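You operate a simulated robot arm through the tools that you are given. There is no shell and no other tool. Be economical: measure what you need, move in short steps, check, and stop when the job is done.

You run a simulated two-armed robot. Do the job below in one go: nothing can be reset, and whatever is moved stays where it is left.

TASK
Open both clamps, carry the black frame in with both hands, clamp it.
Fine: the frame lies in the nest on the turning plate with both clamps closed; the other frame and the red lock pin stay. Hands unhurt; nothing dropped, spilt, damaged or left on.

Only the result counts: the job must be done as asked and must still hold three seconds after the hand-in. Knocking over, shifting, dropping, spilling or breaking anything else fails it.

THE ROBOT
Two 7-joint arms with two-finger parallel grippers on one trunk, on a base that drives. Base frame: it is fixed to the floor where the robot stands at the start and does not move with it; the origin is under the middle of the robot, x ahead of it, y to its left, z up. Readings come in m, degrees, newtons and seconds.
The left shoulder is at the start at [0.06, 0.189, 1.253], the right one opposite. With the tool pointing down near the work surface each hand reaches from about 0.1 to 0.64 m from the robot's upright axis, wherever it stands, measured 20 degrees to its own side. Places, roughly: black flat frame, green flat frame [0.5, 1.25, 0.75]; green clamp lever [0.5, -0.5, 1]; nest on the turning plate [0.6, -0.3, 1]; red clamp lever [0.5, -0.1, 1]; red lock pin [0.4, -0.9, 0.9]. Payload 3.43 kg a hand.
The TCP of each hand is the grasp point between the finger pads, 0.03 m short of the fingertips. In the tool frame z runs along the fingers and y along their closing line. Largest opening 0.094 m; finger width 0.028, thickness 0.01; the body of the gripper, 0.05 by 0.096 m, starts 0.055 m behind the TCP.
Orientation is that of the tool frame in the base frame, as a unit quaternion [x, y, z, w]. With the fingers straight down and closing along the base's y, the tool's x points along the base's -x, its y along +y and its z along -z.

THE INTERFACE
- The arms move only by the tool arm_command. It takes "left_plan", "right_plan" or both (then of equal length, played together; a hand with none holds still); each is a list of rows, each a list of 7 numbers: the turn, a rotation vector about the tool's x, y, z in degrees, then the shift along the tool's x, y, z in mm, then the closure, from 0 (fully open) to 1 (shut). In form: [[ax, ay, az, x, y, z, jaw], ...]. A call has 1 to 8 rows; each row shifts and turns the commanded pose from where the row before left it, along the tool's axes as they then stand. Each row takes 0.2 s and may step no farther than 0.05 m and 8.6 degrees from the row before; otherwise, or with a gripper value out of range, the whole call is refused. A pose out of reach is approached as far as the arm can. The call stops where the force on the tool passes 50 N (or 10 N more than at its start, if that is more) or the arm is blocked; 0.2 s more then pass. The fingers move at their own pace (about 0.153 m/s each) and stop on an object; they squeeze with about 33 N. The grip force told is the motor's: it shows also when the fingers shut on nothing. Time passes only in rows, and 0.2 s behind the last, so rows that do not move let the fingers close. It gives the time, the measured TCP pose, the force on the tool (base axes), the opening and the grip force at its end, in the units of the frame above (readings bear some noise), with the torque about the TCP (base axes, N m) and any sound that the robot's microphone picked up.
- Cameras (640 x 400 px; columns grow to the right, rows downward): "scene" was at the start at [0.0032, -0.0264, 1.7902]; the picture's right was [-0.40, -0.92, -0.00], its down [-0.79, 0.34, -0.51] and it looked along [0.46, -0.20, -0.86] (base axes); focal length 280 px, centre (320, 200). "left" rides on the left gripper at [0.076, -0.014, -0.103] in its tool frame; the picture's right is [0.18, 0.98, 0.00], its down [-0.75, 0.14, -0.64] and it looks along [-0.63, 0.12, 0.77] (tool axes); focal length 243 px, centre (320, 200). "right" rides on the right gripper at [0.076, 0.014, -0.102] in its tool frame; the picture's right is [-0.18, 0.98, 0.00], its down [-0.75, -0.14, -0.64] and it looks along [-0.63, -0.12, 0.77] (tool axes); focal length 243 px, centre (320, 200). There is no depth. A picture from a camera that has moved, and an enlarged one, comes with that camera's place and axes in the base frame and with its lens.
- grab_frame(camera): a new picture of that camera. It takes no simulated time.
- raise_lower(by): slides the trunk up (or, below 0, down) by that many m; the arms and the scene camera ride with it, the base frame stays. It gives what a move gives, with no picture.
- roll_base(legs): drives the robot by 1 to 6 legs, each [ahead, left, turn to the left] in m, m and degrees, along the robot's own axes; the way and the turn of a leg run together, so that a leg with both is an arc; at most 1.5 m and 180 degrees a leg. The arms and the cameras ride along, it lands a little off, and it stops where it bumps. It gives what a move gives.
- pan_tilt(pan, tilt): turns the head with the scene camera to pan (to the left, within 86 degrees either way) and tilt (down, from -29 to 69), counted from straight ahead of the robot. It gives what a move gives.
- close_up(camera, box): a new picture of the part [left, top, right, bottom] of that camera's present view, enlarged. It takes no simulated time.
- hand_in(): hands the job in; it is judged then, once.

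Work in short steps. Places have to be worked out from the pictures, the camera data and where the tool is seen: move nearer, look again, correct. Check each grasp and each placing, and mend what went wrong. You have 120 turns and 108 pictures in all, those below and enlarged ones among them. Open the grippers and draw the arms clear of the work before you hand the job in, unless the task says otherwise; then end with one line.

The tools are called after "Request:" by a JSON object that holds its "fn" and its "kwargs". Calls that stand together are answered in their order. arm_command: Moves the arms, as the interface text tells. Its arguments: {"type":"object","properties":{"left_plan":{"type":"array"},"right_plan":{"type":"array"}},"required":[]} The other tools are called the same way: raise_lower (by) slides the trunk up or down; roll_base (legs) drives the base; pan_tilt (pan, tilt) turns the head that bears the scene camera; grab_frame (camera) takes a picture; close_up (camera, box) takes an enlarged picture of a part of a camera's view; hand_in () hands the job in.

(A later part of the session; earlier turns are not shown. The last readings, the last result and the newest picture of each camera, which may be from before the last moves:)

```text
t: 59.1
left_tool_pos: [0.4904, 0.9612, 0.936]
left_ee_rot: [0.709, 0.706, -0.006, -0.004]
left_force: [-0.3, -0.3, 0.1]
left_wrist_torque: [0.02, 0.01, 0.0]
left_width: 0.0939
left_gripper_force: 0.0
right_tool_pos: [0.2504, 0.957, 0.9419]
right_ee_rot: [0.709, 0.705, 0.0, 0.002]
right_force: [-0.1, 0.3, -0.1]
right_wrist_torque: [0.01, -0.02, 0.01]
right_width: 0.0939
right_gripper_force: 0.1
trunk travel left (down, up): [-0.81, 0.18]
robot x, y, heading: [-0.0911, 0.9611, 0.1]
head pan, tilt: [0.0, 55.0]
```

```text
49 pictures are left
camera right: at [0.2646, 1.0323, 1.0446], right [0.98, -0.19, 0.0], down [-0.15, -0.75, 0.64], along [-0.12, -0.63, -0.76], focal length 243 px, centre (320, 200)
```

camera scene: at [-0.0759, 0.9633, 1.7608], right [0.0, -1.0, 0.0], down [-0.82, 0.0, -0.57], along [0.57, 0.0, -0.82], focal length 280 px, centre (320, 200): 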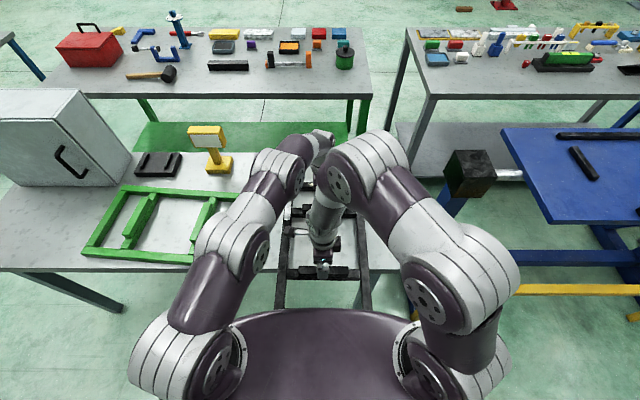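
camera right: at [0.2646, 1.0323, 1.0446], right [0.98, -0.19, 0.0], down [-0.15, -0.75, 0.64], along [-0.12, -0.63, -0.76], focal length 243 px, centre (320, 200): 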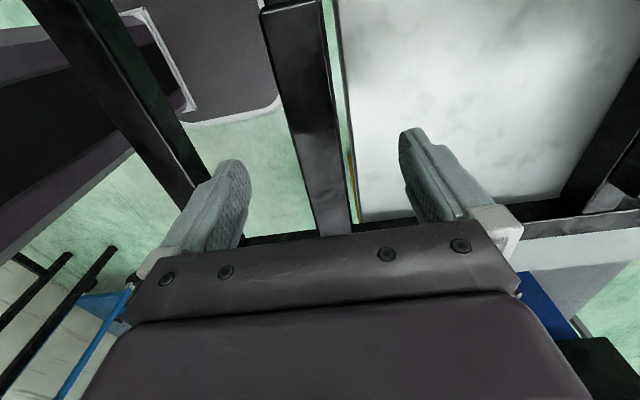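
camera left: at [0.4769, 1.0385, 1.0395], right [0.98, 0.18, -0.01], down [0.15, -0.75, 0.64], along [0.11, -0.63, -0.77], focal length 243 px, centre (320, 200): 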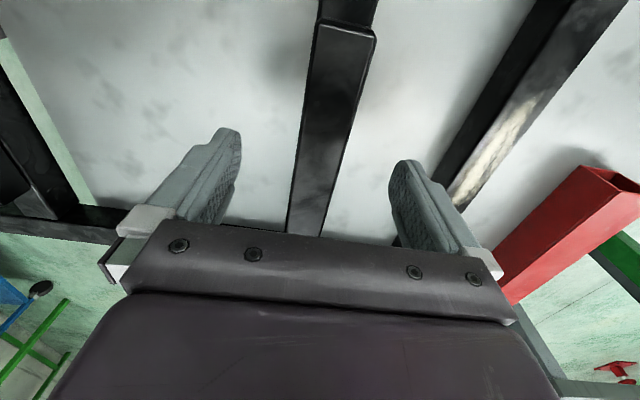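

Both bars lie centred between the fingers. I lower 46 mm more, trim the right hand 4 mm down, and close.

Request:
{"fn": "raise_lower", "kwargs": {"by": -0.046}}

Request:
{"fn": "arm_command", "kwargs": {"left_plan": [[0, 0, 0, 0, 0, 0, 0], [0, 0, 0, 0, 0, 0, 1], [0, 0, 0, 0, 0, 0, 1], [0, 0, 0, 0, 0, 0, 1]], "right_plan": [[0, 0, 0, 0, 0, 5, 0], [0, 0, 0, 0, 0, 0, 1], [0, 0, 0, 0, 0, 0, 1], [0, 0, 0, 0, 0, 0, 1]]}}

```text
t: 60.0
left_tool_pos: [0.4904, 0.9615, 0.8904]
left_ee_rot: [0.708, 0.706, -0.004, -0.004]
left_force: [-0.7, 0.3, 0.4]
left_wrist_torque: [-0.01, -0.03, 0.02]
left_width: 0.0939
left_gripper_force: 0.1
right_tool_pos: [0.2505, 0.9551, 0.895]
right_ee_rot: [0.71, 0.705, 0.0, 0.003]
right_force: [-0.3, 0.3, -0.3]
right_wrist_torque: [0.0, 0.0, 0.01]
right_width: 0.094
right_gripper_force: 0.0
trunk travel left (down, up): [-0.764, 0.226]
robot x, y, heading: [-0.0854, 0.9624, 0.2]
head pan, tilt: [0.0, 55.0]
```

```text
t: 61.0
left_tool_pos: [0.4899, 0.9614, 0.8904]
left_ee_rot: [0.709, 0.706, -0.005, -0.004]
left_force: [-1.2, 0.9, -0.1]
left_wrist_torque: [-0.13, -0.65, -0.54]
left_width: 0.0346
left_gripper_force: 33.2
right_tool_pos: [0.2496, 0.9556, 0.889]
right_ee_rot: [0.709, 0.706, -0.001, 0.002]
right_force: [-1.2, -1.6, -0.1]
right_wrist_torque: [-0.49, 0.14, -0.33]
right_width: 0.0344
right_gripper_force: 33.5
trunk travel left (down, up): [-0.764, 0.226]
robot x, y, heading: [-0.0905, 0.9602, -0.1]
head pan, tilt: [0.0, 55.0]
```

Clean double grip. I raise the trunk 0.2 m to lift the frame clear.

Request:
{"fn": "raise_lower", "kwargs": {"by": 0.02}}

Request:
{"fn": "raise_lower", "kwargs": {"by": 0.18}}

Request:
{"fn": "arm_command", "kwargs": {"left_plan": [[0, 0, -1, 2.1, 0, 0, 1], [0, 0, -2.5, 5.24, -0.11, 0, 1], [0, 0, -3, 6.29, -0.16, 0, 1], [0, 0, -3, 6.29, -0.16, 0, 1], [0, 0, -3, 6.29, -0.16, 0, 1], [0, 0, -3, 6.29, -0.16, 0, 1], [0, 0, -3, 6.29, -0.16, 0, 1], [0, 0, -1.5, 3.15, -0.04, 0, 1]], "right_plan": [[0, 0, -1, -2.1, 0, 0, 1], [0, 0, -2.5, -5.24, 0.11, 0, 1], [0, 0, -3, -6.29, 0.16, 0, 1], [0, 0, -3, -6.29, 0.16, 0, 1], [0, 0, -3, -6.29, 0.16, 0, 1], [0, 0, -3, -6.29, 0.16, 0, 1], [0, 0, -3, -6.29, 0.16, 0, 1], [0, 0, -1.5, -3.15, 0.04, 0, 1]]}}

Request:
{"fn": "grab_frame", "kwargs": {"camera": "scene"}}

```text
t: 61.7
left_tool_pos: [0.4912, 0.9616, 0.9096]
left_ee_rot: [0.708, 0.706, -0.006, -0.006]
left_force: [2.4, 2.4, -8.3]
left_wrist_torque: [0.24, -0.56, -0.38]
left_width: 0.0347
left_gripper_force: 33.3
right_tool_pos: [0.2518, 0.9554, 0.9076]
right_ee_rot: [0.71, 0.705, 0.0, 0.001]
right_force: [-2.4, -3.4, -5.7]
right_wrist_torque: [-0.13, 0.09, -0.24]
right_width: 0.0345
right_gripper_force: 32.7
trunk travel left (down, up): [-0.784, 0.206]
robot x, y, heading: [-0.0912, 0.9678, 0.3]
head pan, tilt: [0.0, 55.0]
```

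```text
t: 63.7
left_tool_pos: [0.4912, 0.9609, 1.0896]
left_ee_rot: [0.709, 0.705, -0.006, -0.004]
left_force: [3.1, 5.2, -8.5]
left_wrist_torque: [0.06, -0.52, -0.63]
left_width: 0.0347
left_gripper_force: 32.6
right_tool_pos: [0.2515, 0.9549, 1.0887]
right_ee_rot: [0.709, 0.705, -0.001, 0.002]
right_force: [-2.3, -4.6, -5.3]
right_wrist_torque: [0.1, 0.15, -0.5]
right_width: 0.0342
right_gripper_force: 32.9
trunk travel left (down, up): [-0.964, 0.026]
robot x, y, heading: [-0.0905, 0.9631, -0.0]
head pan, tilt: [0.0, 55.0]
```

```text
t: 65.5
left_tool_pos: [0.4843, 1.0028, 1.0876]
left_ee_rot: [0.574, 0.819, -0.006, -0.007]
left_force: [-17.2, -4.2, -3.9]
left_wrist_torque: [-0.2, -0.42, -0.26]
left_width: 0.0344
left_gripper_force: 32.8
right_tool_pos: [0.2593, 0.9165, 1.0887]
right_ee_rot: [0.575, 0.818, 0.001, 0.003]
right_force: [16.9, 5.3, -8.7]
right_wrist_torque: [0.01, 1.03, -0.16]
right_width: 0.0345
right_gripper_force: 32.9
trunk travel left (down, up): [-0.964, 0.026]
robot x, y, heading: [-0.0875, 0.9632, -0.2]
head pan, tilt: [0.0, 55.0]
```

```text
48 pictures are left
camera scene: at [-0.0739, 0.9631, 1.8348], right [0.0, -1.0, 0.0], down [-0.82, 0.0, -0.57], along [0.57, 0.0, -0.82], focal length 280 px, centre (320, 200)
```

scene: 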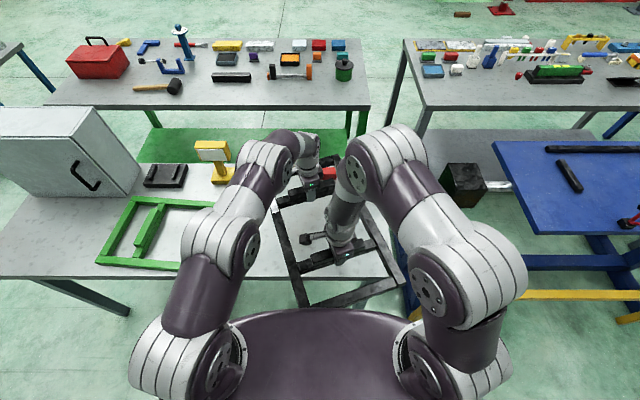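

Turning well (-70°). I continue in two more batches with a 1 mm inward trim.

Request:
{"fn": "arm_command", "kwargs": {"left_plan": [[0, 0, -1, 2.1, -1, 0, 1], [0, 0, -2.5, 5.24, -0.11, 0, 1], [0, 0, -3.5, 7.33, -0.22, 0, 1], [0, 0, -3.5, 7.33, -0.22, 0, 1], [0, 0, -3.5, 7.33, -0.22, 0, 1], [0, 0, -3.5, 7.33, -0.22, 0, 1], [0, 0, -3.5, 7.33, -0.22, 0, 1], [0, 0, -2, 4.19, -0.07, 0, 1]], "right_plan": [[0, 0, -1, -2.1, 1, 0, 1], [0, 0, -2.5, -5.24, 0.11, 0, 1], [0, 0, -3.5, -7.33, 0.22, 0, 1], [0, 0, -3.5, -7.33, 0.22, 0, 1], [0, 0, -3.5, -7.33, 0.22, 0, 1], [0, 0, -3.5, -7.33, 0.22, 0, 1], [0, 0, -3.5, -7.33, 0.22, 0, 1], [0, 0, -2, -4.19, 0.07, 0, 1]]}}

Request:
{"fn": "arm_command", "kwargs": {"left_plan": [[0, 0, -1, 2.1, 0, 0, 1], [0, 0, -2.5, 5.24, -0.11, 0, 1], [0, 0, -3.5, 7.33, -0.22, 0, 1], [0, 0, -3.5, 7.33, -0.22, 0, 1], [0, 0, -3.5, 7.33, -0.22, 0, 1], [0, 0, -3.5, 7.33, -0.22, 0, 1], [0, 0, -3.5, 7.33, -0.22, 0, 1], [0, 0, -2, 4.19, -0.07, 0, 1]], "right_plan": [[0, 0, -1, -2.1, 0, 0, 1], [0, 0, -2.5, -5.24, 0.11, 0, 1], [0, 0, -3.5, -7.33, 0.22, 0, 1], [0, 0, -3.5, -7.33, 0.22, 0, 1], [0, 0, -3.5, -7.33, 0.22, 0, 1], [0, 0, -3.5, -7.33, 0.22, 0, 1], [0, 0, -3.5, -7.33, 0.22, 0, 1], [0, 0, -2, -4.19, 0.07, 0, 1]]}}

```text
t: 67.3
left_tool_pos: [0.4556, 1.0426, 1.0892]
left_ee_rot: [0.399, 0.917, -0.004, -0.007]
left_force: [-26.3, -27.0, -4.2]
left_wrist_torque: [0.67, -0.27, 0.11]
left_width: 0.0341
left_gripper_force: 33.1
right_tool_pos: [0.2863, 0.8747, 1.09]
right_ee_rot: [0.401, 0.916, 0.0, 0.003]
right_force: [26.3, 26.6, -8.3]
right_wrist_torque: [-0.89, 0.62, 0.17]
right_width: 0.0345
right_gripper_force: 32.5
trunk travel left (down, up): [-0.964, 0.026]
robot x, y, heading: [-0.0939, 0.9619, 0.3]
head pan, tilt: [0.0, 55.0]
```

```text
t: 68.8
left_tool_pos: [0.4287, 1.0634, 1.0902]
left_ee_rot: [0.258, 0.966, -0.003, -0.008]
left_force: [-3.5, -0.6, -5.5]
left_wrist_torque: [-0.09, -0.6, -0.38]
left_width: 0.0347
left_gripper_force: 33.7
right_tool_pos: [0.3154, 0.8516, 1.089]
right_ee_rot: [0.258, 0.966, 0.001, 0.004]
right_force: [3.8, 0.8, -7.6]
right_wrist_torque: [-0.09, 0.78, -0.43]
right_width: 0.0348
right_gripper_force: 33.2
trunk travel left (down, up): [-0.964, 0.026]
robot x, y, heading: [-0.0879, 0.9607, 0.1]
head pan, tilt: [0.0, 55.0]
stopped in row 7 (right hand): the force on the tool passed its limit at 51 N (the readings are from after the stop); the commanded pose is now the measured one
```

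At -30°, loads relieved. I finish the turn with a slight inward trim per row.

Request:
{"fn": "arm_command", "kwargs": {"left_plan": [[0, 0, -1, 2.1, -0.2, 0, 1], [0, 0, -2, 4.19, -0.27, 0, 1], [0, 0, -3, 6.28, -0.36, 0, 1], [0, 0, -3, 6.28, -0.36, 0, 1], [0, 0, -3, 6.28, -0.36, 0, 1], [0, 0, -2, 4.19, -0.27, 0, 1], [0, 0, -1, 2.1, -0.2, 0, 1]], "right_plan": [[0, 0, -1, -2.1, 0.2, 0, 1], [0, 0, -2, -4.19, 0.27, 0, 1], [0, 0, -3, -6.28, 0.36, 0, 1], [0, 0, -3, -6.28, 0.36, 0, 1], [0, 0, -3, -6.28, 0.36, 0, 1], [0, 0, -2, -4.19, 0.27, 0, 1], [0, 0, -1, -2.1, 0.2, 0, 1]]}}

Request:
{"fn": "arm_command", "kwargs": {"left_plan": [[0, 0, -1, 2.1, -0.2, 0, 1], [0, 0, -2, 4.19, -0.27, 0, 1], [0, 0, -3, 6.28, -0.36, 0, 1], [0, 0, -3, 6.28, -0.36, 0, 1], [0, 0, -3, 6.28, -0.36, 0, 1], [0, 0, -2, 4.19, -0.27, 0, 1], [0, 0, -1, 2.1, -0.2, 0, 1]], "right_plan": [[0, 0, -1, -2.1, 0.2, 0, 1], [0, 0, -2, -4.19, 0.27, 0, 1], [0, 0, -3, -6.28, 0.36, 0, 1], [0, 0, -3, -6.28, 0.36, 0, 1], [0, 0, -3, -6.28, 0.36, 0, 1], [0, 0, -2, -4.19, 0.27, 0, 1], [0, 0, -1, -2.1, 0.2, 0, 1]]}}

Request:
{"fn": "grab_frame", "kwargs": {"camera": "scene"}}

```text
t: 70.3
left_tool_pos: [0.3996, 1.0749, 1.0917]
left_ee_rot: [0.127, 0.992, -0.001, -0.007]
left_force: [2.4, 35.7, -8.3]
left_wrist_torque: [0.1, 0.4, -0.75]
left_width: 0.0349
left_gripper_force: 32.9
right_tool_pos: [0.3433, 0.8415, 1.0894]
right_ee_rot: [0.129, 0.992, -0.002, 0.002]
right_force: [-2.8, -35.7, -4.3]
right_wrist_torque: [0.48, -0.44, -0.72]
right_width: 0.0347
right_gripper_force: 32.7
trunk travel left (down, up): [-0.964, 0.026]
robot x, y, heading: [-0.089, 0.9598, 0.3]
head pan, tilt: [0.0, 55.0]
```

```text
t: 71.0
left_tool_pos: [0.3911, 1.0766, 1.0895]
left_ee_rot: [0.099, 0.995, -0.001, -0.009]
left_force: [-3.2, 1.3, -8.2]
left_wrist_torque: [0.01, -0.6, -0.55]
left_width: 0.0346
left_gripper_force: 33.2
right_tool_pos: [0.3492, 0.8412, 1.089]
right_ee_rot: [0.1, 0.995, -0.002, 0.002]
right_force: [3.6, -2.4, -5.0]
right_wrist_torque: [0.22, 0.64, -0.37]
right_width: 0.0346
right_gripper_force: 33.3
trunk travel left (down, up): [-0.964, 0.026]
robot x, y, heading: [-0.0897, 0.9595, 0.1]
head pan, tilt: [0.0, 55.0]
stopped in row 3 (left hand): the force on the tool passed its limit at 53 N (the readings are from after the stop); the commanded pose is now the measured one
```

```text
47 pictures are left
camera scene: at [-0.0738, 0.963, 1.8348], right [0.0, -1.0, 0.0], down [-0.82, 0.0, -0.57], along [0.57, 0.0, -0.82], focal length 280 px, centre (320, 200)
```

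scene: 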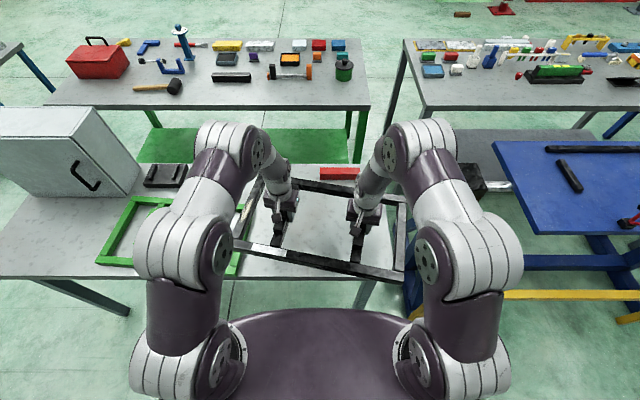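

The white patch is now near-left as wanted. 11.4° remain.

Request:
{"fn": "arm_command", "kwargs": {"left_plan": [[0, 0, -1, 2.1, 0, 0, 1], [0, 0, -2, 4.19, -0.07, 0, 1], [0, 0, -2.5, 5.24, -0.11, 0, 1], [0, 0, -2.5, 5.24, -0.11, 0, 1], [0, 0, -2, 4.19, -0.07, 0, 1], [0, 0, -1.2, 2.51, 0, 0, 1], [0, 0, 0, 0, 0, 0, 1]], "right_plan": [[0, 0, -1, -2.1, 0, 0, 1], [0, 0, -2, -4.19, 0.07, 0, 1], [0, 0, -2.5, -5.24, 0.11, 0, 1], [0, 0, -2.5, -5.24, 0.11, 0, 1], [0, 0, -2, -4.19, 0.07, 0, 1], [0, 0, -1.2, -2.51, 0, 0, 1], [0, 0, 0, 0, 0, 0, 1]]}}

Request:
{"fn": "raise_lower", "kwargs": {"by": 0.026}}

```text
t: 72.6
left_tool_pos: [0.3678, 1.0795, 1.0915]
left_ee_rot: [0.0, 1.0, 0.0, -0.007]
left_force: [-6.9, 7.0, -6.7]
left_wrist_torque: [-0.04, 0.25, -0.88]
left_width: 0.0346
left_gripper_force: 33.6
right_tool_pos: [0.3719, 0.8394, 1.0895]
right_ee_rot: [0.002, 1.0, -0.002, 0.001]
right_force: [7.6, -7.6, -6.7]
right_wrist_torque: [0.14, -0.13, -0.9]
right_width: 0.0344
right_gripper_force: 32.9
trunk travel left (down, up): [-0.964, 0.026]
robot x, y, heading: [-0.09, 0.9619, 0.4]
head pan, tilt: [0.0, 55.0]
```

```text
t: 73.3
left_tool_pos: [0.3687, 1.0794, 1.117]
left_ee_rot: [0.001, 1.0, 0.0, -0.008]
left_force: [-7.7, 8.6, -8.6]
left_wrist_torque: [0.05, 0.24, -0.87]
left_width: 0.0347
left_gripper_force: 33.4
right_tool_pos: [0.3716, 0.8394, 1.1158]
right_ee_rot: [0.002, 1.0, -0.001, 0.002]
right_force: [7.5, -8.3, -5.7]
right_wrist_torque: [0.31, -0.16, -0.87]
right_width: 0.0346
right_gripper_force: 32.9
trunk travel left (down, up): [-0.99, 0.0]
robot x, y, heading: [-0.0932, 0.9638, 0.2]
head pan, tilt: [0.0, 55.0]
```

The frame is square to the robot. I raise it 45 mm more with the arms, then drive back and right to face the nest.

Request:
{"fn": "arm_command", "kwargs": {"left_plan": [[0, 0, 0, 0, 0, -10, 1], [0, 0, 0, 0, 0, -15, 1], [0, 0, 0, 0, 0, -15, 1], [0, 0, 0, 0, 0, -5, 1]], "right_plan": [[0, 0, 0, 0, 0, -10, 1], [0, 0, 0, 0, 0, -15, 1], [0, 0, 0, 0, 0, -15, 1], [0, 0, 0, 0, 0, -5, 1]]}}

Request:
{"fn": "roll_base", "kwargs": {"legs": [[-0.1, 0, 0], [0, -1.272, 0]]}}

Request:
{"fn": "grab_frame", "kwargs": {"camera": "scene"}}

```text
t: 74.3
left_tool_pos: [0.3688, 1.0793, 1.1635]
left_ee_rot: [0.001, 1.0, -0.001, -0.007]
left_force: [-9.0, -5.2, -7.3]
left_wrist_torque: [-0.01, -0.26, -1.02]
left_width: 0.0345
left_gripper_force: 33.3
right_tool_pos: [0.3727, 0.8382, 1.1596]
right_ee_rot: [0.002, 1.0, -0.001, 0.001]
right_force: [8.5, 5.6, -5.4]
right_wrist_torque: [0.22, 0.33, -1.0]
right_width: 0.0348
right_gripper_force: 33.0
trunk travel left (down, up): [-0.99, 0.0]
robot x, y, heading: [-0.0921, 0.9627, 0.2]
head pan, tilt: [0.0, 55.0]
```

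```text
t: 81.4
left_tool_pos: [0.2697, -0.161, 1.1629]
left_ee_rot: [0.003, 1.0, -0.002, -0.006]
left_force: [-5.2, -24.0, -8.1]
left_wrist_torque: [0.34, 0.04, -0.79]
left_width: 0.0346
left_gripper_force: 32.9
right_tool_pos: [0.2726, -0.4017, 1.1598]
right_ee_rot: [0.004, 1.0, -0.002, 0.002]
right_force: [7.0, 23.8, -4.9]
right_wrist_torque: [0.11, 0.13, -0.76]
right_width: 0.0347
right_gripper_force: 33.3
trunk travel left (down, up): [-0.99, 0.0]
robot x, y, heading: [-0.1878, -0.2774, 0.2]
head pan, tilt: [0.0, 55.0]
```

```text
46 pictures are left
camera scene: at [-0.1745, -0.2753, 1.8608], right [0.0, -1.0, 0.0], down [-0.82, 0.0, -0.57], along [0.57, 0.0, -0.82], focal length 280 px, centre (320, 200)
```

scene: 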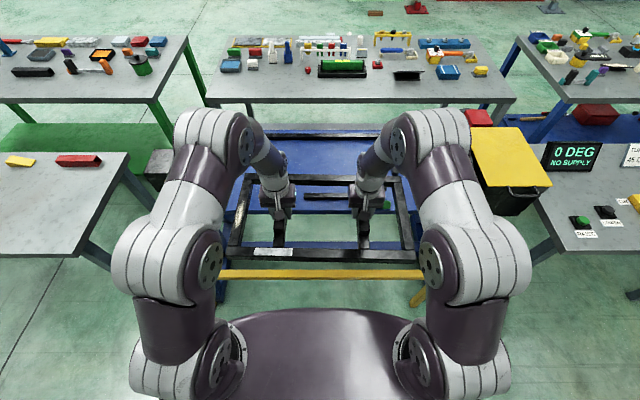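

Arrived 32 mm short in y. I zoom on the nest and the signs.

Request:
{"fn": "close_up", "kwargs": {"camera": "scene", "box": [210, 110, 440, 254]}}

Request:
{"fn": "close_up", "kwargs": {"camera": "scene", "box": [460, 110, 640, 250]}}

Request:
{"fn": "grab_frame", "kwargs": {"camera": "right"}}

Request:
{"fn": "grab_frame", "kwargs": {"camera": "left"}}

```text
2.78 times, centred on (325, 182) of scene
camera zoom: at [-0.1745, -0.2753, 1.8608], right [0.0, -1.0, 0.0], down [-0.82, 0.0, -0.57], along [0.57, 0.0, -0.82], focal length 777 px, centre (306, 250)
```

zoom: 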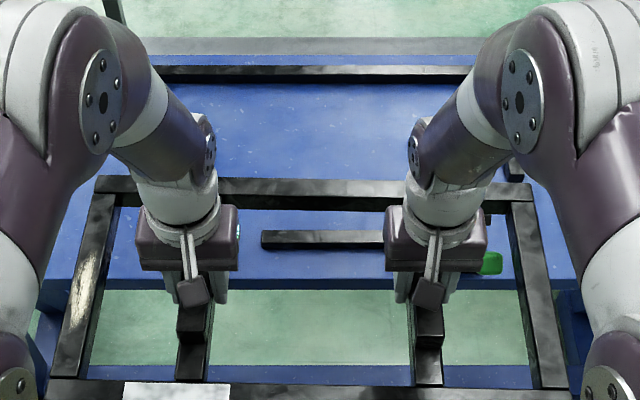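

```text
2.86 times, centred on (550, 180) of scene
camera zoom: at [-0.1745, -0.2753, 1.8608], right [0.0, -1.0, 0.0], down [-0.82, 0.0, -0.57], along [0.57, 0.0, -0.82], focal length 799 px, centre (-337, 257)
```

zoom: 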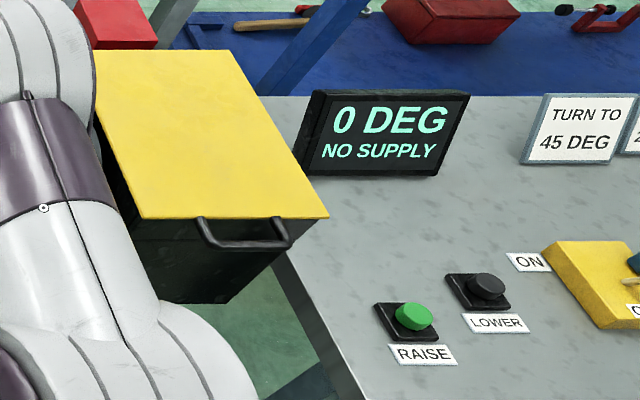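

```text
43 pictures are left
camera right: at [0.1956, -0.3864, 1.2643], right [0.19, 0.98, 0.0], down [0.75, -0.14, 0.65], along [0.63, -0.13, -0.76], focal length 243 px, centre (320, 200)
```

right: 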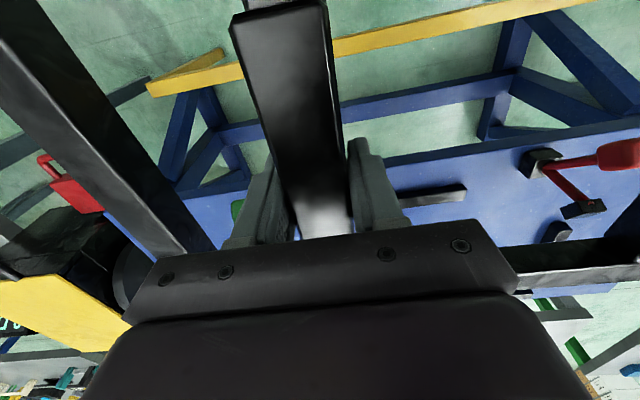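

```text
42 pictures are left
camera left: at [0.1941, -0.1745, 1.2672], right [-0.18, 0.98, 0.0], down [0.76, 0.14, 0.63], along [0.62, 0.11, -0.78], focal length 243 px, centre (320, 200)
```

left: 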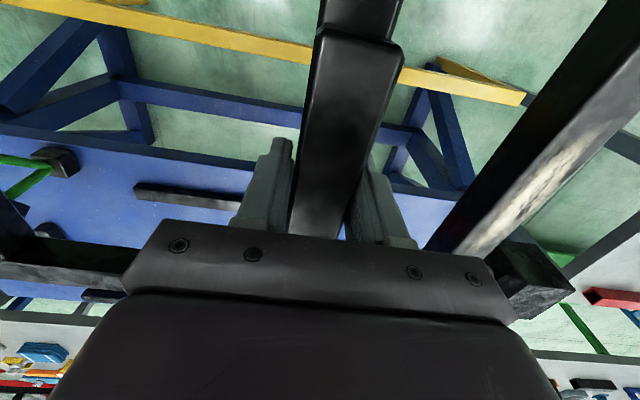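

The signs belong to another job; I leave them. Nest estimates: near rail's inner edge x≈0.479, far rail's ≈0.795, side rails centred on y≈-0.311, rail tops z≈0.97. A yellow guard bar stands near x≈0.28, so I drive to x≈0.05 only.

Request:
{"fn": "roll_base", "kwargs": {"legs": [[0, -0.03, 0], [0.235, 0, 0]]}}

Request:
{"fn": "grab_frame", "kwargs": {"camera": "scene"}}

```text
t: 83.6
left_tool_pos: [0.5044, -0.1939, 1.1633]
left_ee_rot: [0.005, 1.0, 0.0, -0.007]
left_force: [-8.5, -8.2, -8.5]
left_wrist_torque: [0.32, 0.64, -0.94]
left_width: 0.0343
left_gripper_force: 32.9
right_tool_pos: [0.5065, -0.4338, 1.1605]
right_ee_rot: [0.007, 1.0, -0.002, 0.004]
right_force: [8.4, 7.5, -3.3]
right_wrist_torque: [0.21, -0.55, -1.0]
right_width: 0.0347
right_gripper_force: 33.2
trunk travel left (down, up): [-0.99, 0.0]
robot x, y, heading: [0.0434, -0.3064, -0.7]
head pan, tilt: [0.0, 55.0]
```

```text
41 pictures are left
camera scene: at [0.0593, -0.3058, 1.8609], right [0.0, -1.0, 0.0], down [-0.82, 0.0, -0.57], along [0.57, 0.0, -0.82], focal length 280 px, centre (320, 200)
```

scene: 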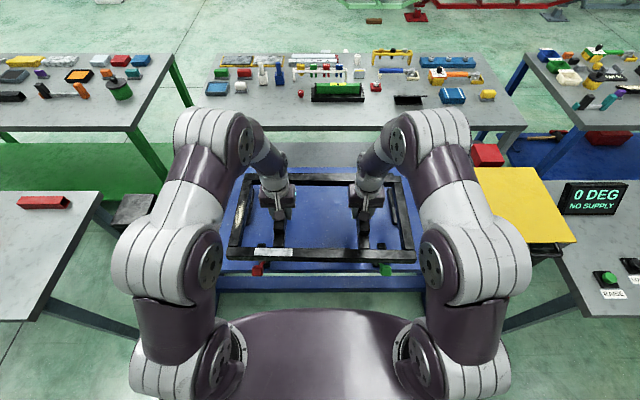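

Aligned within 3 mm in y; I correct 0.7° of yaw and extend the arms 0.12 m over the nest.

Request:
{"fn": "arm_command", "kwargs": {"left_plan": [[0, 0, -0.7, 1.5, 0, 0, 1], [0, 0, 0, -10, 0.5, 0, 1], [0, 0, 0, -20, 0.5, 0, 1], [0, 0, 0, -25, 0.5, 0, 1], [0, 0, 0, -25, 0.5, 0, 1], [0, 0, 0, -20, 0.5, 0, 1], [0, 0, 0, -15, 0.5, 0, 1], [0, 0, 0, -5, 0, 0, 1]], "right_plan": [[0, 0, -0.7, -1.5, 0, 0, 1], [0, 0, 0, -10, 0.5, 0, 1], [0, 0, 0, -20, 0.5, 0, 1], [0, 0, 0, -25, 0.5, 0, 1], [0, 0, 0, -25, 0.5, 0, 1], [0, 0, 0, -20, 0.5, 0, 1], [0, 0, 0, -15, 0.5, 0, 1], [0, 0, 0, -5, 0, 0, 1]]}}

Request:
{"fn": "grab_frame", "kwargs": {"camera": "scene"}}

Request:
{"fn": "grab_frame", "kwargs": {"camera": "right"}}

Request:
{"fn": "grab_frame", "kwargs": {"camera": "left"}}

```text
t: 85.4
left_tool_pos: [0.6254, -0.1907, 1.1599]
left_ee_rot: [0.0, 1.0, 0.0, -0.008]
left_force: [-7.7, -6.3, -3.1]
left_wrist_torque: [-0.38, -0.24, -0.95]
left_width: 0.0344
left_gripper_force: 33.2
right_tool_pos: [0.6316, -0.4308, 1.1601]
right_ee_rot: [0.001, 1.0, -0.002, 0.002]
right_force: [8.1, 6.8, -8.3]
right_wrist_torque: [-0.31, 0.33, -0.95]
right_width: 0.0345
right_gripper_force: 33.0
trunk travel left (down, up): [-0.99, 0.0]
robot x, y, heading: [0.0481, -0.3051, -0.3]
head pan, tilt: [0.0, 55.0]
```

```text
40 pictures are left
camera scene: at [0.0638, -0.3069, 1.8608], right [0.0, -1.0, 0.0], down [-0.82, 0.0, -0.57], along [0.57, 0.0, -0.82], focal length 280 px, centre (320, 200)
```

scene: 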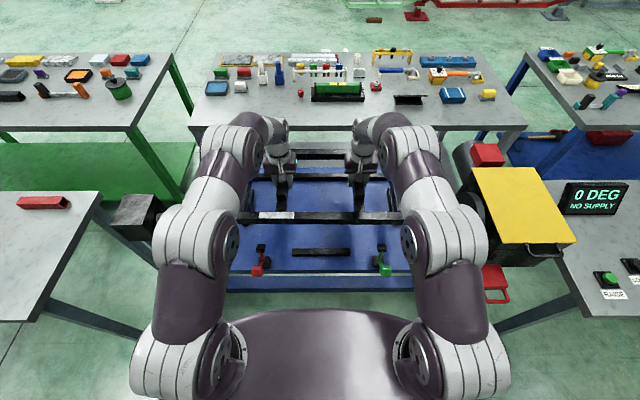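

```text
39 pictures are left
camera right: at [0.555, -0.4163, 1.2645], right [0.18, 0.98, 0.0], down [0.75, -0.14, 0.64], along [0.63, -0.12, -0.76], focal length 243 px, centre (320, 200)
```

right: 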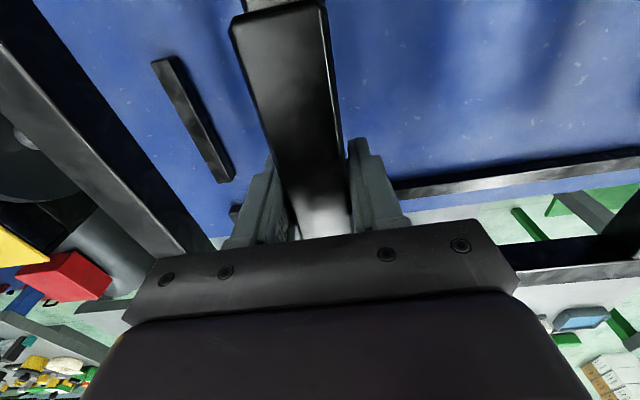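

```text
38 pictures are left
camera left: at [0.5514, -0.2048, 1.2653], right [-0.19, 0.98, 0.0], down [0.76, 0.14, 0.63], along [0.62, 0.12, -0.78], focal length 243 px, centre (320, 200)
```

left: 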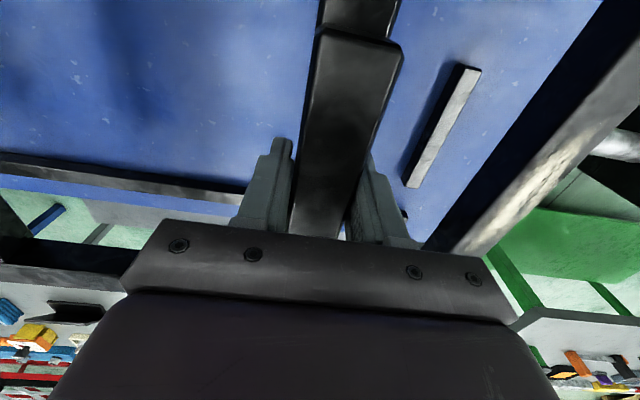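

Yaw and y look right (rails' mid y≈-0.3115, frame ≈-0.311). I check the x fit with a scene close-up.

Request:
{"fn": "close_up", "kwargs": {"camera": "scene", "box": [230, 130, 420, 280]}}

```text
2.67 times, centred on (325, 205) of scene
camera zoom: at [0.0638, -0.3069, 1.8608], right [0.0, -1.0, 0.0], down [-0.82, 0.0, -0.57], along [0.57, 0.0, -0.82], focal length 746 px, centre (307, 187)
```

zoom: 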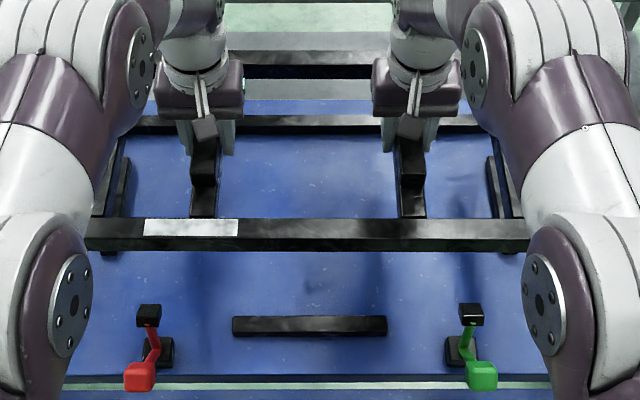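

I check whether the near rail really bears a white mark, since it decides the frame's orientation.

Request:
{"fn": "close_up", "kwargs": {"camera": "scene", "box": [290, 240, 350, 270]}}

Request:
{"fn": "close_up", "kwargs": {"camera": "scene", "box": [250, 155, 400, 225]}}

```text
10.67 times, centred on (320, 255) of scene
camera zoom: at [0.0638, -0.3069, 1.8608], right [0.0, -1.0, 0.0], down [-0.82, 0.0, -0.57], along [0.57, 0.0, -0.82], focal length 2983 px, centre (320, -387)
```

zoom: 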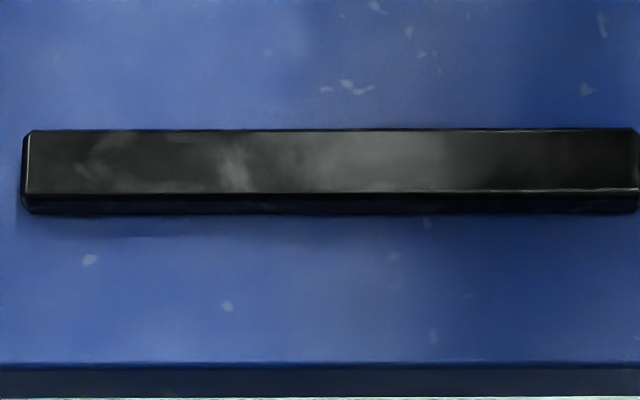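

```text
4.27 times, centred on (325, 190) of scene
camera zoom: at [0.0638, -0.3069, 1.8608], right [0.0, -1.0, 0.0], down [-0.82, 0.0, -0.57], along [0.57, 0.0, -0.82], focal length 1193 px, centre (299, 243)
```

zoom: 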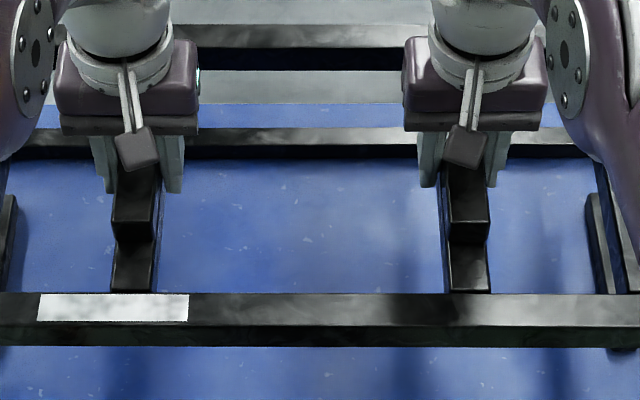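

The near rail has no mark after all — that white was glare. Before deciding on orientation, I read the second sign on the panel.

Request:
{"fn": "pan_tilt", "kwargs": {"pan": -55, "tilt": 40}}

Request:
{"fn": "grab_frame", "kwargs": {"camera": "scene"}}

```text
t: 86.6
left_tool_pos: [0.6253, -0.1917, 1.1596]
left_ee_rot: [-0.001, 1.0, 0.0, -0.008]
left_force: [-5.6, 4.4, -3.9]
left_wrist_torque: [-0.38, -0.36, -0.55]
left_width: 0.0346
left_gripper_force: 32.8
right_tool_pos: [0.6316, -0.4299, 1.1611]
right_ee_rot: [0.0, 1.0, -0.002, 0.003]
right_force: [5.5, -3.9, -9.0]
right_wrist_torque: [-0.15, 0.4, -0.57]
right_width: 0.0342
right_gripper_force: 33.4
trunk travel left (down, up): [-0.99, 0.0]
robot x, y, heading: [0.0514, -0.3078, -0.0]
head pan, tilt: [-55.0, 40.0]
```

```text
34 pictures are left
camera scene: at [0.0406, -0.3766, 1.8815], right [-0.82, -0.57, 0.0], down [-0.37, 0.53, -0.77], along [0.44, -0.63, -0.64], focal length 280 px, centre (320, 200)
```

scene: 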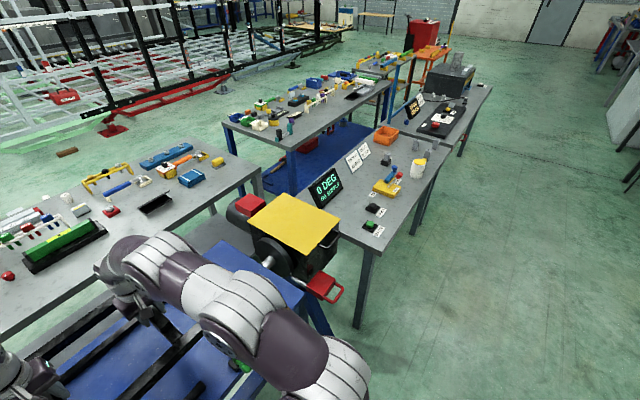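

Request:
{"fn": "close_up", "kwargs": {"camera": "scene", "box": [300, 90, 490, 240]}}

Request:
{"fn": "close_up", "kwargs": {"camera": "scene", "box": [335, 130, 385, 180]}}

```text
2.67 times, centred on (395, 165) of scene
camera zoom: at [0.0406, -0.3766, 1.8815], right [-0.82, -0.57, 0.0], down [-0.37, 0.53, -0.77], along [0.44, -0.63, -0.64], focal length 746 px, centre (120, 293)
```

zoom: 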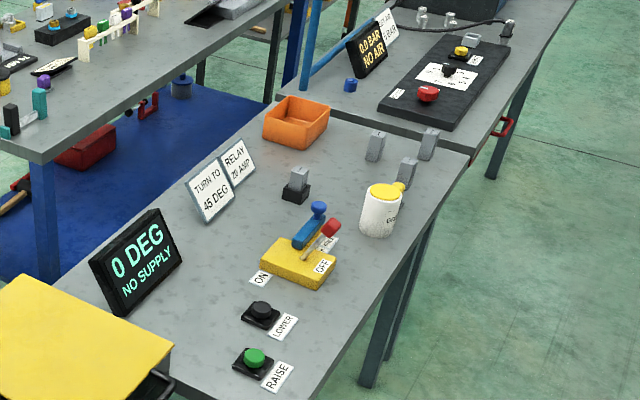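

```text
8.00 times, centred on (360, 155) of scene
camera zoom: at [0.0406, -0.3766, 1.8815], right [-0.82, -0.57, 0.0], down [-0.37, 0.53, -0.77], along [0.44, -0.63, -0.64], focal length 2237 px, centre (0, 560)
```

zoom: 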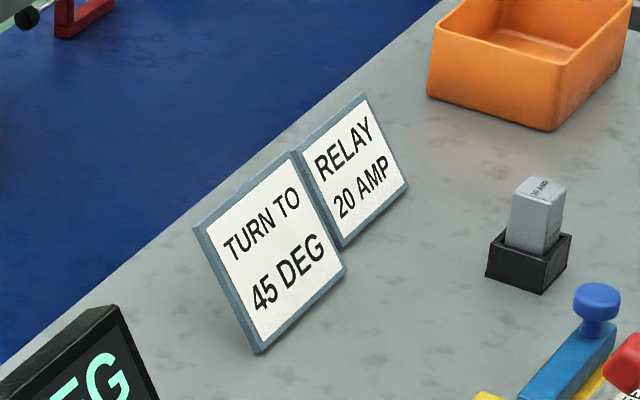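

No sign concerns the frame's orientation, and my reason for turning it was glare. The safest is to lay the frame in the same way round as it lay on the table, so I will turn it back using the same proven manoeuvre. First I draw the arms back in.

Request:
{"fn": "arm_command", "kwargs": {"left_plan": [[0, 0, 0, 5, 0, 0, 1], [0, 0, 0, 15, 0, 0, 1], [0, 0, 0, 25, 0, 0, 1], [0, 0, 0, 30, 0, 0, 1], [0, 0, 0, 30, 0, 0, 1], [0, 0, 0, 20, 0, 0, 1], [0, 0, 0, 5, 0, 0, 1]], "right_plan": [[0, 0, 0, 5, 0, 0, 1], [0, 0, 0, 15, 0, 0, 1], [0, 0, 0, 25, 0, 0, 1], [0, 0, 0, 30, 0, 0, 1], [0, 0, 0, 30, 0, 0, 1], [0, 0, 0, 20, 0, 0, 1], [0, 0, 0, 5, 0, 0, 1]]}}

Request:
{"fn": "roll_base", "kwargs": {"legs": [[-0.25, 0, 0], [0, 1.265, 0]]}}

Request:
{"fn": "pan_tilt", "kwargs": {"pan": 0, "tilt": 55}}

```text
t: 88.2
left_tool_pos: [0.4947, -0.1913, 1.1621]
left_ee_rot: [0.0, 1.0, -0.001, -0.008]
left_force: [-6.2, -0.4, -9.4]
left_wrist_torque: [0.18, -0.61, -0.67]
left_width: 0.0346
left_gripper_force: 32.8
right_tool_pos: [0.5009, -0.4321, 1.1609]
right_ee_rot: [0.0, 1.0, -0.002, 0.003]
right_force: [5.8, 0.1, -2.8]
right_wrist_torque: [0.43, 0.69, -0.58]
right_width: 0.0345
right_gripper_force: 33.1
trunk travel left (down, up): [-0.99, 0.0]
robot x, y, heading: [0.0461, -0.3077, -0.1]
head pan, tilt: [-55.0, 40.0]
```

```text
t: 96.1
left_tool_pos: [0.2537, 1.089, 1.1616]
left_ee_rot: [0.004, 1.0, 0.0, -0.008]
left_force: [-4.1, -46.6, -8.0]
left_wrist_torque: [0.42, 0.03, -0.49]
left_width: 0.0343
left_gripper_force: 33.1
right_tool_pos: [0.2562, 0.8506, 1.1598]
right_ee_rot: [0.005, 1.0, -0.001, 0.003]
right_force: [3.3, 46.8, -4.6]
right_wrist_torque: [-0.18, 0.05, -0.42]
right_width: 0.0347
right_gripper_force: 32.5
trunk travel left (down, up): [-0.99, 0.0]
robot x, y, heading: [-0.1998, 0.9808, -0.6]
head pan, tilt: [-55.0, 40.0]
```

```text
t: 97.4
left_tool_pos: [0.2527, 1.0904, 1.1609]
left_ee_rot: [0.004, 1.0, 0.001, -0.007]
left_force: [-3.2, -7.0, -8.3]
left_wrist_torque: [0.1, -0.34, -0.61]
left_width: 0.0345
left_gripper_force: 32.9
right_tool_pos: [0.2577, 0.8503, 1.16]
right_ee_rot: [0.004, 1.0, -0.001, 0.003]
right_force: [3.1, 7.4, -5.3]
right_wrist_torque: [0.24, 0.4, -0.35]
right_width: 0.0346
right_gripper_force: 32.9
trunk travel left (down, up): [-0.99, 0.0]
robot x, y, heading: [-0.1968, 0.9782, -0.9]
head pan, tilt: [0.0, 55.0]
```

Back by the table, slightly off. I correct the base pose and then turn the frame counterclockwise in two batches.

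Request:
{"fn": "roll_base", "kwargs": {"legs": [[0.11, -0.022, 0.9]]}}

Request:
{"fn": "arm_command", "kwargs": {"left_plan": [[0, 0, -1, 2.1, 0, 0, 1], [0, 0, -2, 4.19, -0.07, 0, 1], [0, 0, -3, 6.28, -0.16, 0, 1], [0, 0, -3, 6.28, -0.16, 0, 1], [0, 0, -3, 6.28, -0.16, 0, 1], [0, 0, -3, 6.28, -0.16, 0, 1], [0, 0, -3, 6.28, -0.16, 0, 1], [0, 0, -2, 4.19, -0.07, 0, 1]], "right_plan": [[0, 0, -1, -2.1, 0, 0, 1], [0, 0, -2, -4.19, 0.07, 0, 1], [0, 0, -3, -6.28, 0.16, 0, 1], [0, 0, -3, -6.28, 0.16, 0, 1], [0, 0, -3, -6.28, 0.16, 0, 1], [0, 0, -3, -6.28, 0.16, 0, 1], [0, 0, -3, -6.28, 0.16, 0, 1], [0, 0, -2, -4.19, 0.07, 0, 1]]}}

Request:
{"fn": "arm_command", "kwargs": {"left_plan": [[0, 0, -1, 2.1, 0, 0, 1], [0, 0, -2, 4.19, -0.07, 0, 1], [0, 0, -3, 6.28, -0.16, 0, 1], [0, 0, -3, 6.28, -0.16, 0, 1], [0, 0, -3, 6.28, -0.16, 0, 1], [0, 0, -3, 6.28, -0.16, 0, 1], [0, 0, -3, 6.28, -0.16, 0, 1], [0, 0, -2, 4.19, -0.07, 0, 1]], "right_plan": [[0, 0, -1, -2.1, 0, 0, 1], [0, 0, -2, -4.19, 0.07, 0, 1], [0, 0, -3, -6.28, 0.16, 0, 1], [0, 0, -3, -6.28, 0.16, 0, 1], [0, 0, -3, -6.28, 0.16, 0, 1], [0, 0, -3, -6.28, 0.16, 0, 1], [0, 0, -3, -6.28, 0.16, 0, 1], [0, 0, -2, -4.19, 0.07, 0, 1]]}}

```text
t: 98.6
left_tool_pos: [0.3599, 1.0745, 1.1618]
left_ee_rot: [-0.003, 1.0, 0.0, -0.007]
left_force: [-3.9, -10.9, -8.4]
left_wrist_torque: [0.27, 0.3, -0.51]
left_width: 0.0342
left_gripper_force: 33.0
right_tool_pos: [0.3662, 0.8356, 1.1604]
right_ee_rot: [-0.003, 1.0, -0.002, 0.003]
right_force: [3.9, 10.7, -4.6]
right_wrist_torque: [0.12, -0.22, -0.52]
right_width: 0.0342
right_gripper_force: 33.0
trunk travel left (down, up): [-0.99, 0.0]
robot x, y, heading: [-0.0826, 0.9601, 0.0]
head pan, tilt: [0.0, 55.0]
```

```text
t: 100.4
left_tool_pos: [0.3226, 1.0663, 1.1641]
left_ee_rot: [-0.176, 0.984, 0.0, -0.008]
left_force: [5.2, -36.0, -8.9]
left_wrist_torque: [0.36, -0.09, -1.03]
left_width: 0.0344
left_gripper_force: 33.0
right_tool_pos: [0.4102, 0.8413, 1.1597]
right_ee_rot: [-0.176, 0.984, -0.002, 0.002]
right_force: [-5.3, 36.2, -4.0]
right_wrist_torque: [0.02, 0.41, -0.9]
right_width: 0.0348
right_gripper_force: 33.5
trunk travel left (down, up): [-0.99, 0.0]
robot x, y, heading: [-0.0808, 0.955, 0.2]
head pan, tilt: [0.0, 55.0]
```

```text
t: 102.2
left_tool_pos: [0.2892, 1.0435, 1.1636]
left_ee_rot: [-0.346, 0.938, 0.002, -0.006]
left_force: [23.4, -33.5, -9.7]
left_wrist_torque: [0.36, 0.17, -0.63]
left_width: 0.0345
left_gripper_force: 33.0
right_tool_pos: [0.4458, 0.8635, 1.1595]
right_ee_rot: [-0.345, 0.939, -0.002, 0.0]
right_force: [-22.3, 33.9, -3.7]
right_wrist_torque: [-0.07, 0.24, -0.61]
right_width: 0.0344
right_gripper_force: 33.5
trunk travel left (down, up): [-0.99, 0.0]
robot x, y, heading: [-0.0837, 0.9594, -0.0]
head pan, tilt: [0.0, 55.0]
```

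At 40°. I relieve 3 mm inward and carry on.

Request:
{"fn": "arm_command", "kwargs": {"left_plan": [[0, 0, -1, 2.1, -3, 0, 1], [0, 0, -2, 4.19, -0.07, 0, 1], [0, 0, -3, 6.28, -0.16, 0, 1], [0, 0, -3.5, 7.33, -0.22, 0, 1], [0, 0, -3.5, 7.33, -0.22, 0, 1], [0, 0, -3.5, 7.33, -0.22, 0, 1], [0, 0, -3.5, 7.33, -0.22, 0, 1], [0, 0, -2, 4.19, -0.07, 0, 1]], "right_plan": [[0, 0, -1, -2.1, 3, 0, 1], [0, 0, -2, -4.19, 0.07, 0, 1], [0, 0, -3, -6.28, 0.16, 0, 1], [0, 0, -3.5, -7.33, 0.22, 0, 1], [0, 0, -3.5, -7.33, 0.22, 0, 1], [0, 0, -3.5, -7.33, 0.22, 0, 1], [0, 0, -3.5, -7.33, 0.22, 0, 1], [0, 0, -2, -4.19, 0.07, 0, 1]]}}

Request:
{"fn": "arm_command", "kwargs": {"left_plan": [[0, 0, -1, 2.1, 0, 0, 1], [0, 0, -2.5, 5.24, -0.1, 0, 1], [0, 0, -3.5, 7.33, -0.22, 0, 1], [0, 0, -4, 8.38, -0.29, 0, 1], [0, 0, -4, 8.38, -0.29, 0, 1], [0, 0, -4, 8.38, -0.29, 0, 1], [0, 0, -4, 8.38, -0.29, 0, 1], [0, 0, -3, 6.28, -0.16, 0, 1]], "right_plan": [[0, 0, -1, -2.1, 0, 0, 1], [0, 0, -2.5, -5.24, 0.1, 0, 1], [0, 0, -3.5, -7.33, 0.22, 0, 1], [0, 0, -4, -8.38, 0.29, 0, 1], [0, 0, -4, -8.38, 0.29, 0, 1], [0, 0, -4, -8.38, 0.29, 0, 1], [0, 0, -4, -8.38, 0.29, 0, 1], [0, 0, -3, -6.28, 0.16, 0, 1]]}}

Request:
{"fn": "grab_frame", "kwargs": {"camera": "scene"}}

```text
t: 104.0
left_tool_pos: [0.2574, 1.0081, 1.1633]
left_ee_rot: [-0.518, 0.856, 0.006, -0.009]
left_force: [-7.6, 0.6, -5.8]
left_wrist_torque: [-0.41, -0.67, -0.23]
left_width: 0.0347
left_gripper_force: 32.9
right_tool_pos: [0.4732, 0.9006, 1.1594]
right_ee_rot: [-0.518, 0.855, -0.002, 0.002]
right_force: [7.2, -1.1, -8.2]
right_wrist_torque: [0.15, 0.31, -0.42]
right_width: 0.0347
right_gripper_force: 33.5
trunk travel left (down, up): [-0.99, 0.0]
robot x, y, heading: [-0.0815, 0.957, 0.2]
head pan, tilt: [0.0, 55.0]
```

```text
t: 105.8
left_tool_pos: [0.2451, 0.9542, 1.1648]
left_ee_rot: [-0.697, 0.717, 0.003, -0.006]
left_force: [20.7, -1.0, -9.6]
left_wrist_torque: [-0.61, 0.39, -0.06]
left_width: 0.0344
left_gripper_force: 33.4
right_tool_pos: [0.4864, 0.9543, 1.1576]
right_ee_rot: [-0.697, 0.717, -0.001, -0.002]
right_force: [-20.9, 0.5, -1.9]
right_wrist_torque: [0.5, 0.45, -0.14]
right_width: 0.0349
right_gripper_force: 33.3
trunk travel left (down, up): [-0.99, 0.0]
robot x, y, heading: [-0.085, 0.9539, 0.2]
head pan, tilt: [0.0, 55.0]
```

```text
31 pictures are left
camera scene: at [-0.0683, 0.9576, 1.8608], right [0.0, -1.0, 0.0], down [-0.82, 0.0, -0.57], along [0.57, 0.0, -0.82], focal length 280 px, centre (320, 200)
```

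scene: 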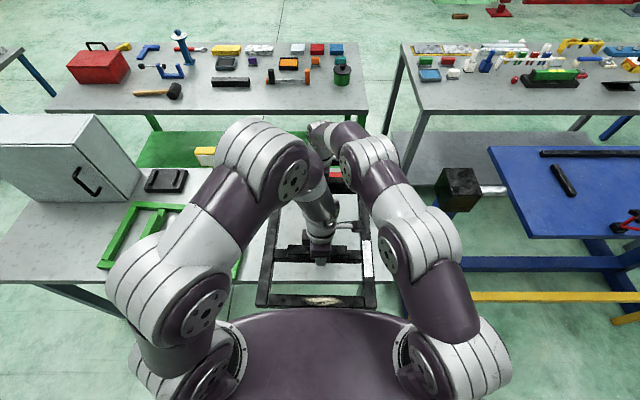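

At 88°. I shift 8 mm further onto the table, level the hands, and lower with the trunk.

Request:
{"fn": "arm_command", "kwargs": {"left_plan": [[0, 0, -0.7, 1.5, -5, 1.5, 1], [0, 0, -0.7, 1.5, -5, 1.5, 1], [0, 0, 0, 0, 0, 0, 1]], "right_plan": [[0, 0, -0.7, -1.5, -3, -1.5, 1], [0, 0, -0.7, -1.5, -3, -1.5, 1], [0, 0, 0, 0, 0, 0, 1]]}}

Request:
{"fn": "raise_lower", "kwargs": {"by": -0.25}}

```text
t: 106.6
left_tool_pos: [0.2544, 0.9523, 1.1601]
left_ee_rot: [-0.705, 0.709, 0.005, -0.006]
left_force: [6.6, -5.6, 0.9]
left_wrist_torque: [-0.39, -0.75, -0.74]
left_width: 0.035
left_gripper_force: 33.1
right_tool_pos: [0.494, 0.9557, 1.1636]
right_ee_rot: [-0.706, 0.709, -0.003, 0.001]
right_force: [-7.0, 4.3, -13.4]
right_wrist_torque: [0.37, -0.88, -0.52]
right_width: 0.0344
right_gripper_force: 33.0
trunk travel left (down, up): [-0.99, 0.0]
robot x, y, heading: [-0.0855, 0.9583, 0.3]
head pan, tilt: [0.0, 55.0]
```

```text
t: 109.2
left_tool_pos: [0.2529, 0.9527, 0.9103]
left_ee_rot: [-0.705, 0.709, 0.007, -0.007]
left_force: [-1.9, -4.7, -2.6]
left_wrist_torque: [0.13, -0.51, -0.45]
left_width: 0.0348
left_gripper_force: 33.1
right_tool_pos: [0.494, 0.9559, 0.9135]
right_ee_rot: [-0.706, 0.708, -0.002, 0.001]
right_force: [2.3, 4.4, -11.2]
right_wrist_torque: [-0.18, -0.55, -0.48]
right_width: 0.0346
right_gripper_force: 33.3
trunk travel left (down, up): [-0.74, 0.25]
robot x, y, heading: [-0.0838, 0.9585, 0.0]
head pan, tilt: [0.0, 55.0]
```

Nearly down. I lower 20 mm more and even out.

Request:
{"fn": "raise_lower", "kwargs": {"by": -0.02}}

Request:
{"fn": "arm_command", "kwargs": {"right_plan": [[0, 0, 0, 0, 0, 2, 1], [0, 0, 0, 0, 0, 1, 1]]}}

```text
t: 109.8
left_tool_pos: [0.2541, 0.9525, 0.892]
left_ee_rot: [-0.705, 0.709, 0.004, -0.005]
left_force: [-8.4, -4.3, 17.8]
left_wrist_torque: [-0.71, -0.53, -0.25]
left_width: 0.035
left_gripper_force: 33.0
right_tool_pos: [0.4943, 0.9546, 0.8942]
right_ee_rot: [-0.706, 0.708, -0.004, 0.002]
right_force: [11.3, 2.1, -8.1]
right_wrist_torque: [0.32, -0.33, -0.2]
right_width: 0.0344
right_gripper_force: 32.6
trunk travel left (down, up): [-0.72, 0.27]
robot x, y, heading: [-0.0842, 0.9546, 0.2]
head pan, tilt: [0.0, 55.0]
```

```text
t: 110.4
left_tool_pos: [0.2532, 0.9516, 0.8916]
left_ee_rot: [-0.705, 0.709, 0.005, -0.005]
left_force: [-5.5, -5.8, 25.9]
left_wrist_torque: [-0.07, -0.56, -0.34]
left_width: 0.0346
left_gripper_force: 32.7
right_tool_pos: [0.4955, 0.9559, 0.8926]
right_ee_rot: [-0.705, 0.709, -0.004, 0.002]
right_force: [20.5, 3.6, 0.4]
right_wrist_torque: [-0.53, 0.78, -0.33]
right_width: 0.0345
right_gripper_force: 33.6
trunk travel left (down, up): [-0.72, 0.27]
robot x, y, heading: [-0.0854, 0.958, 0.2]
head pan, tilt: [0.0, 55.0]
```

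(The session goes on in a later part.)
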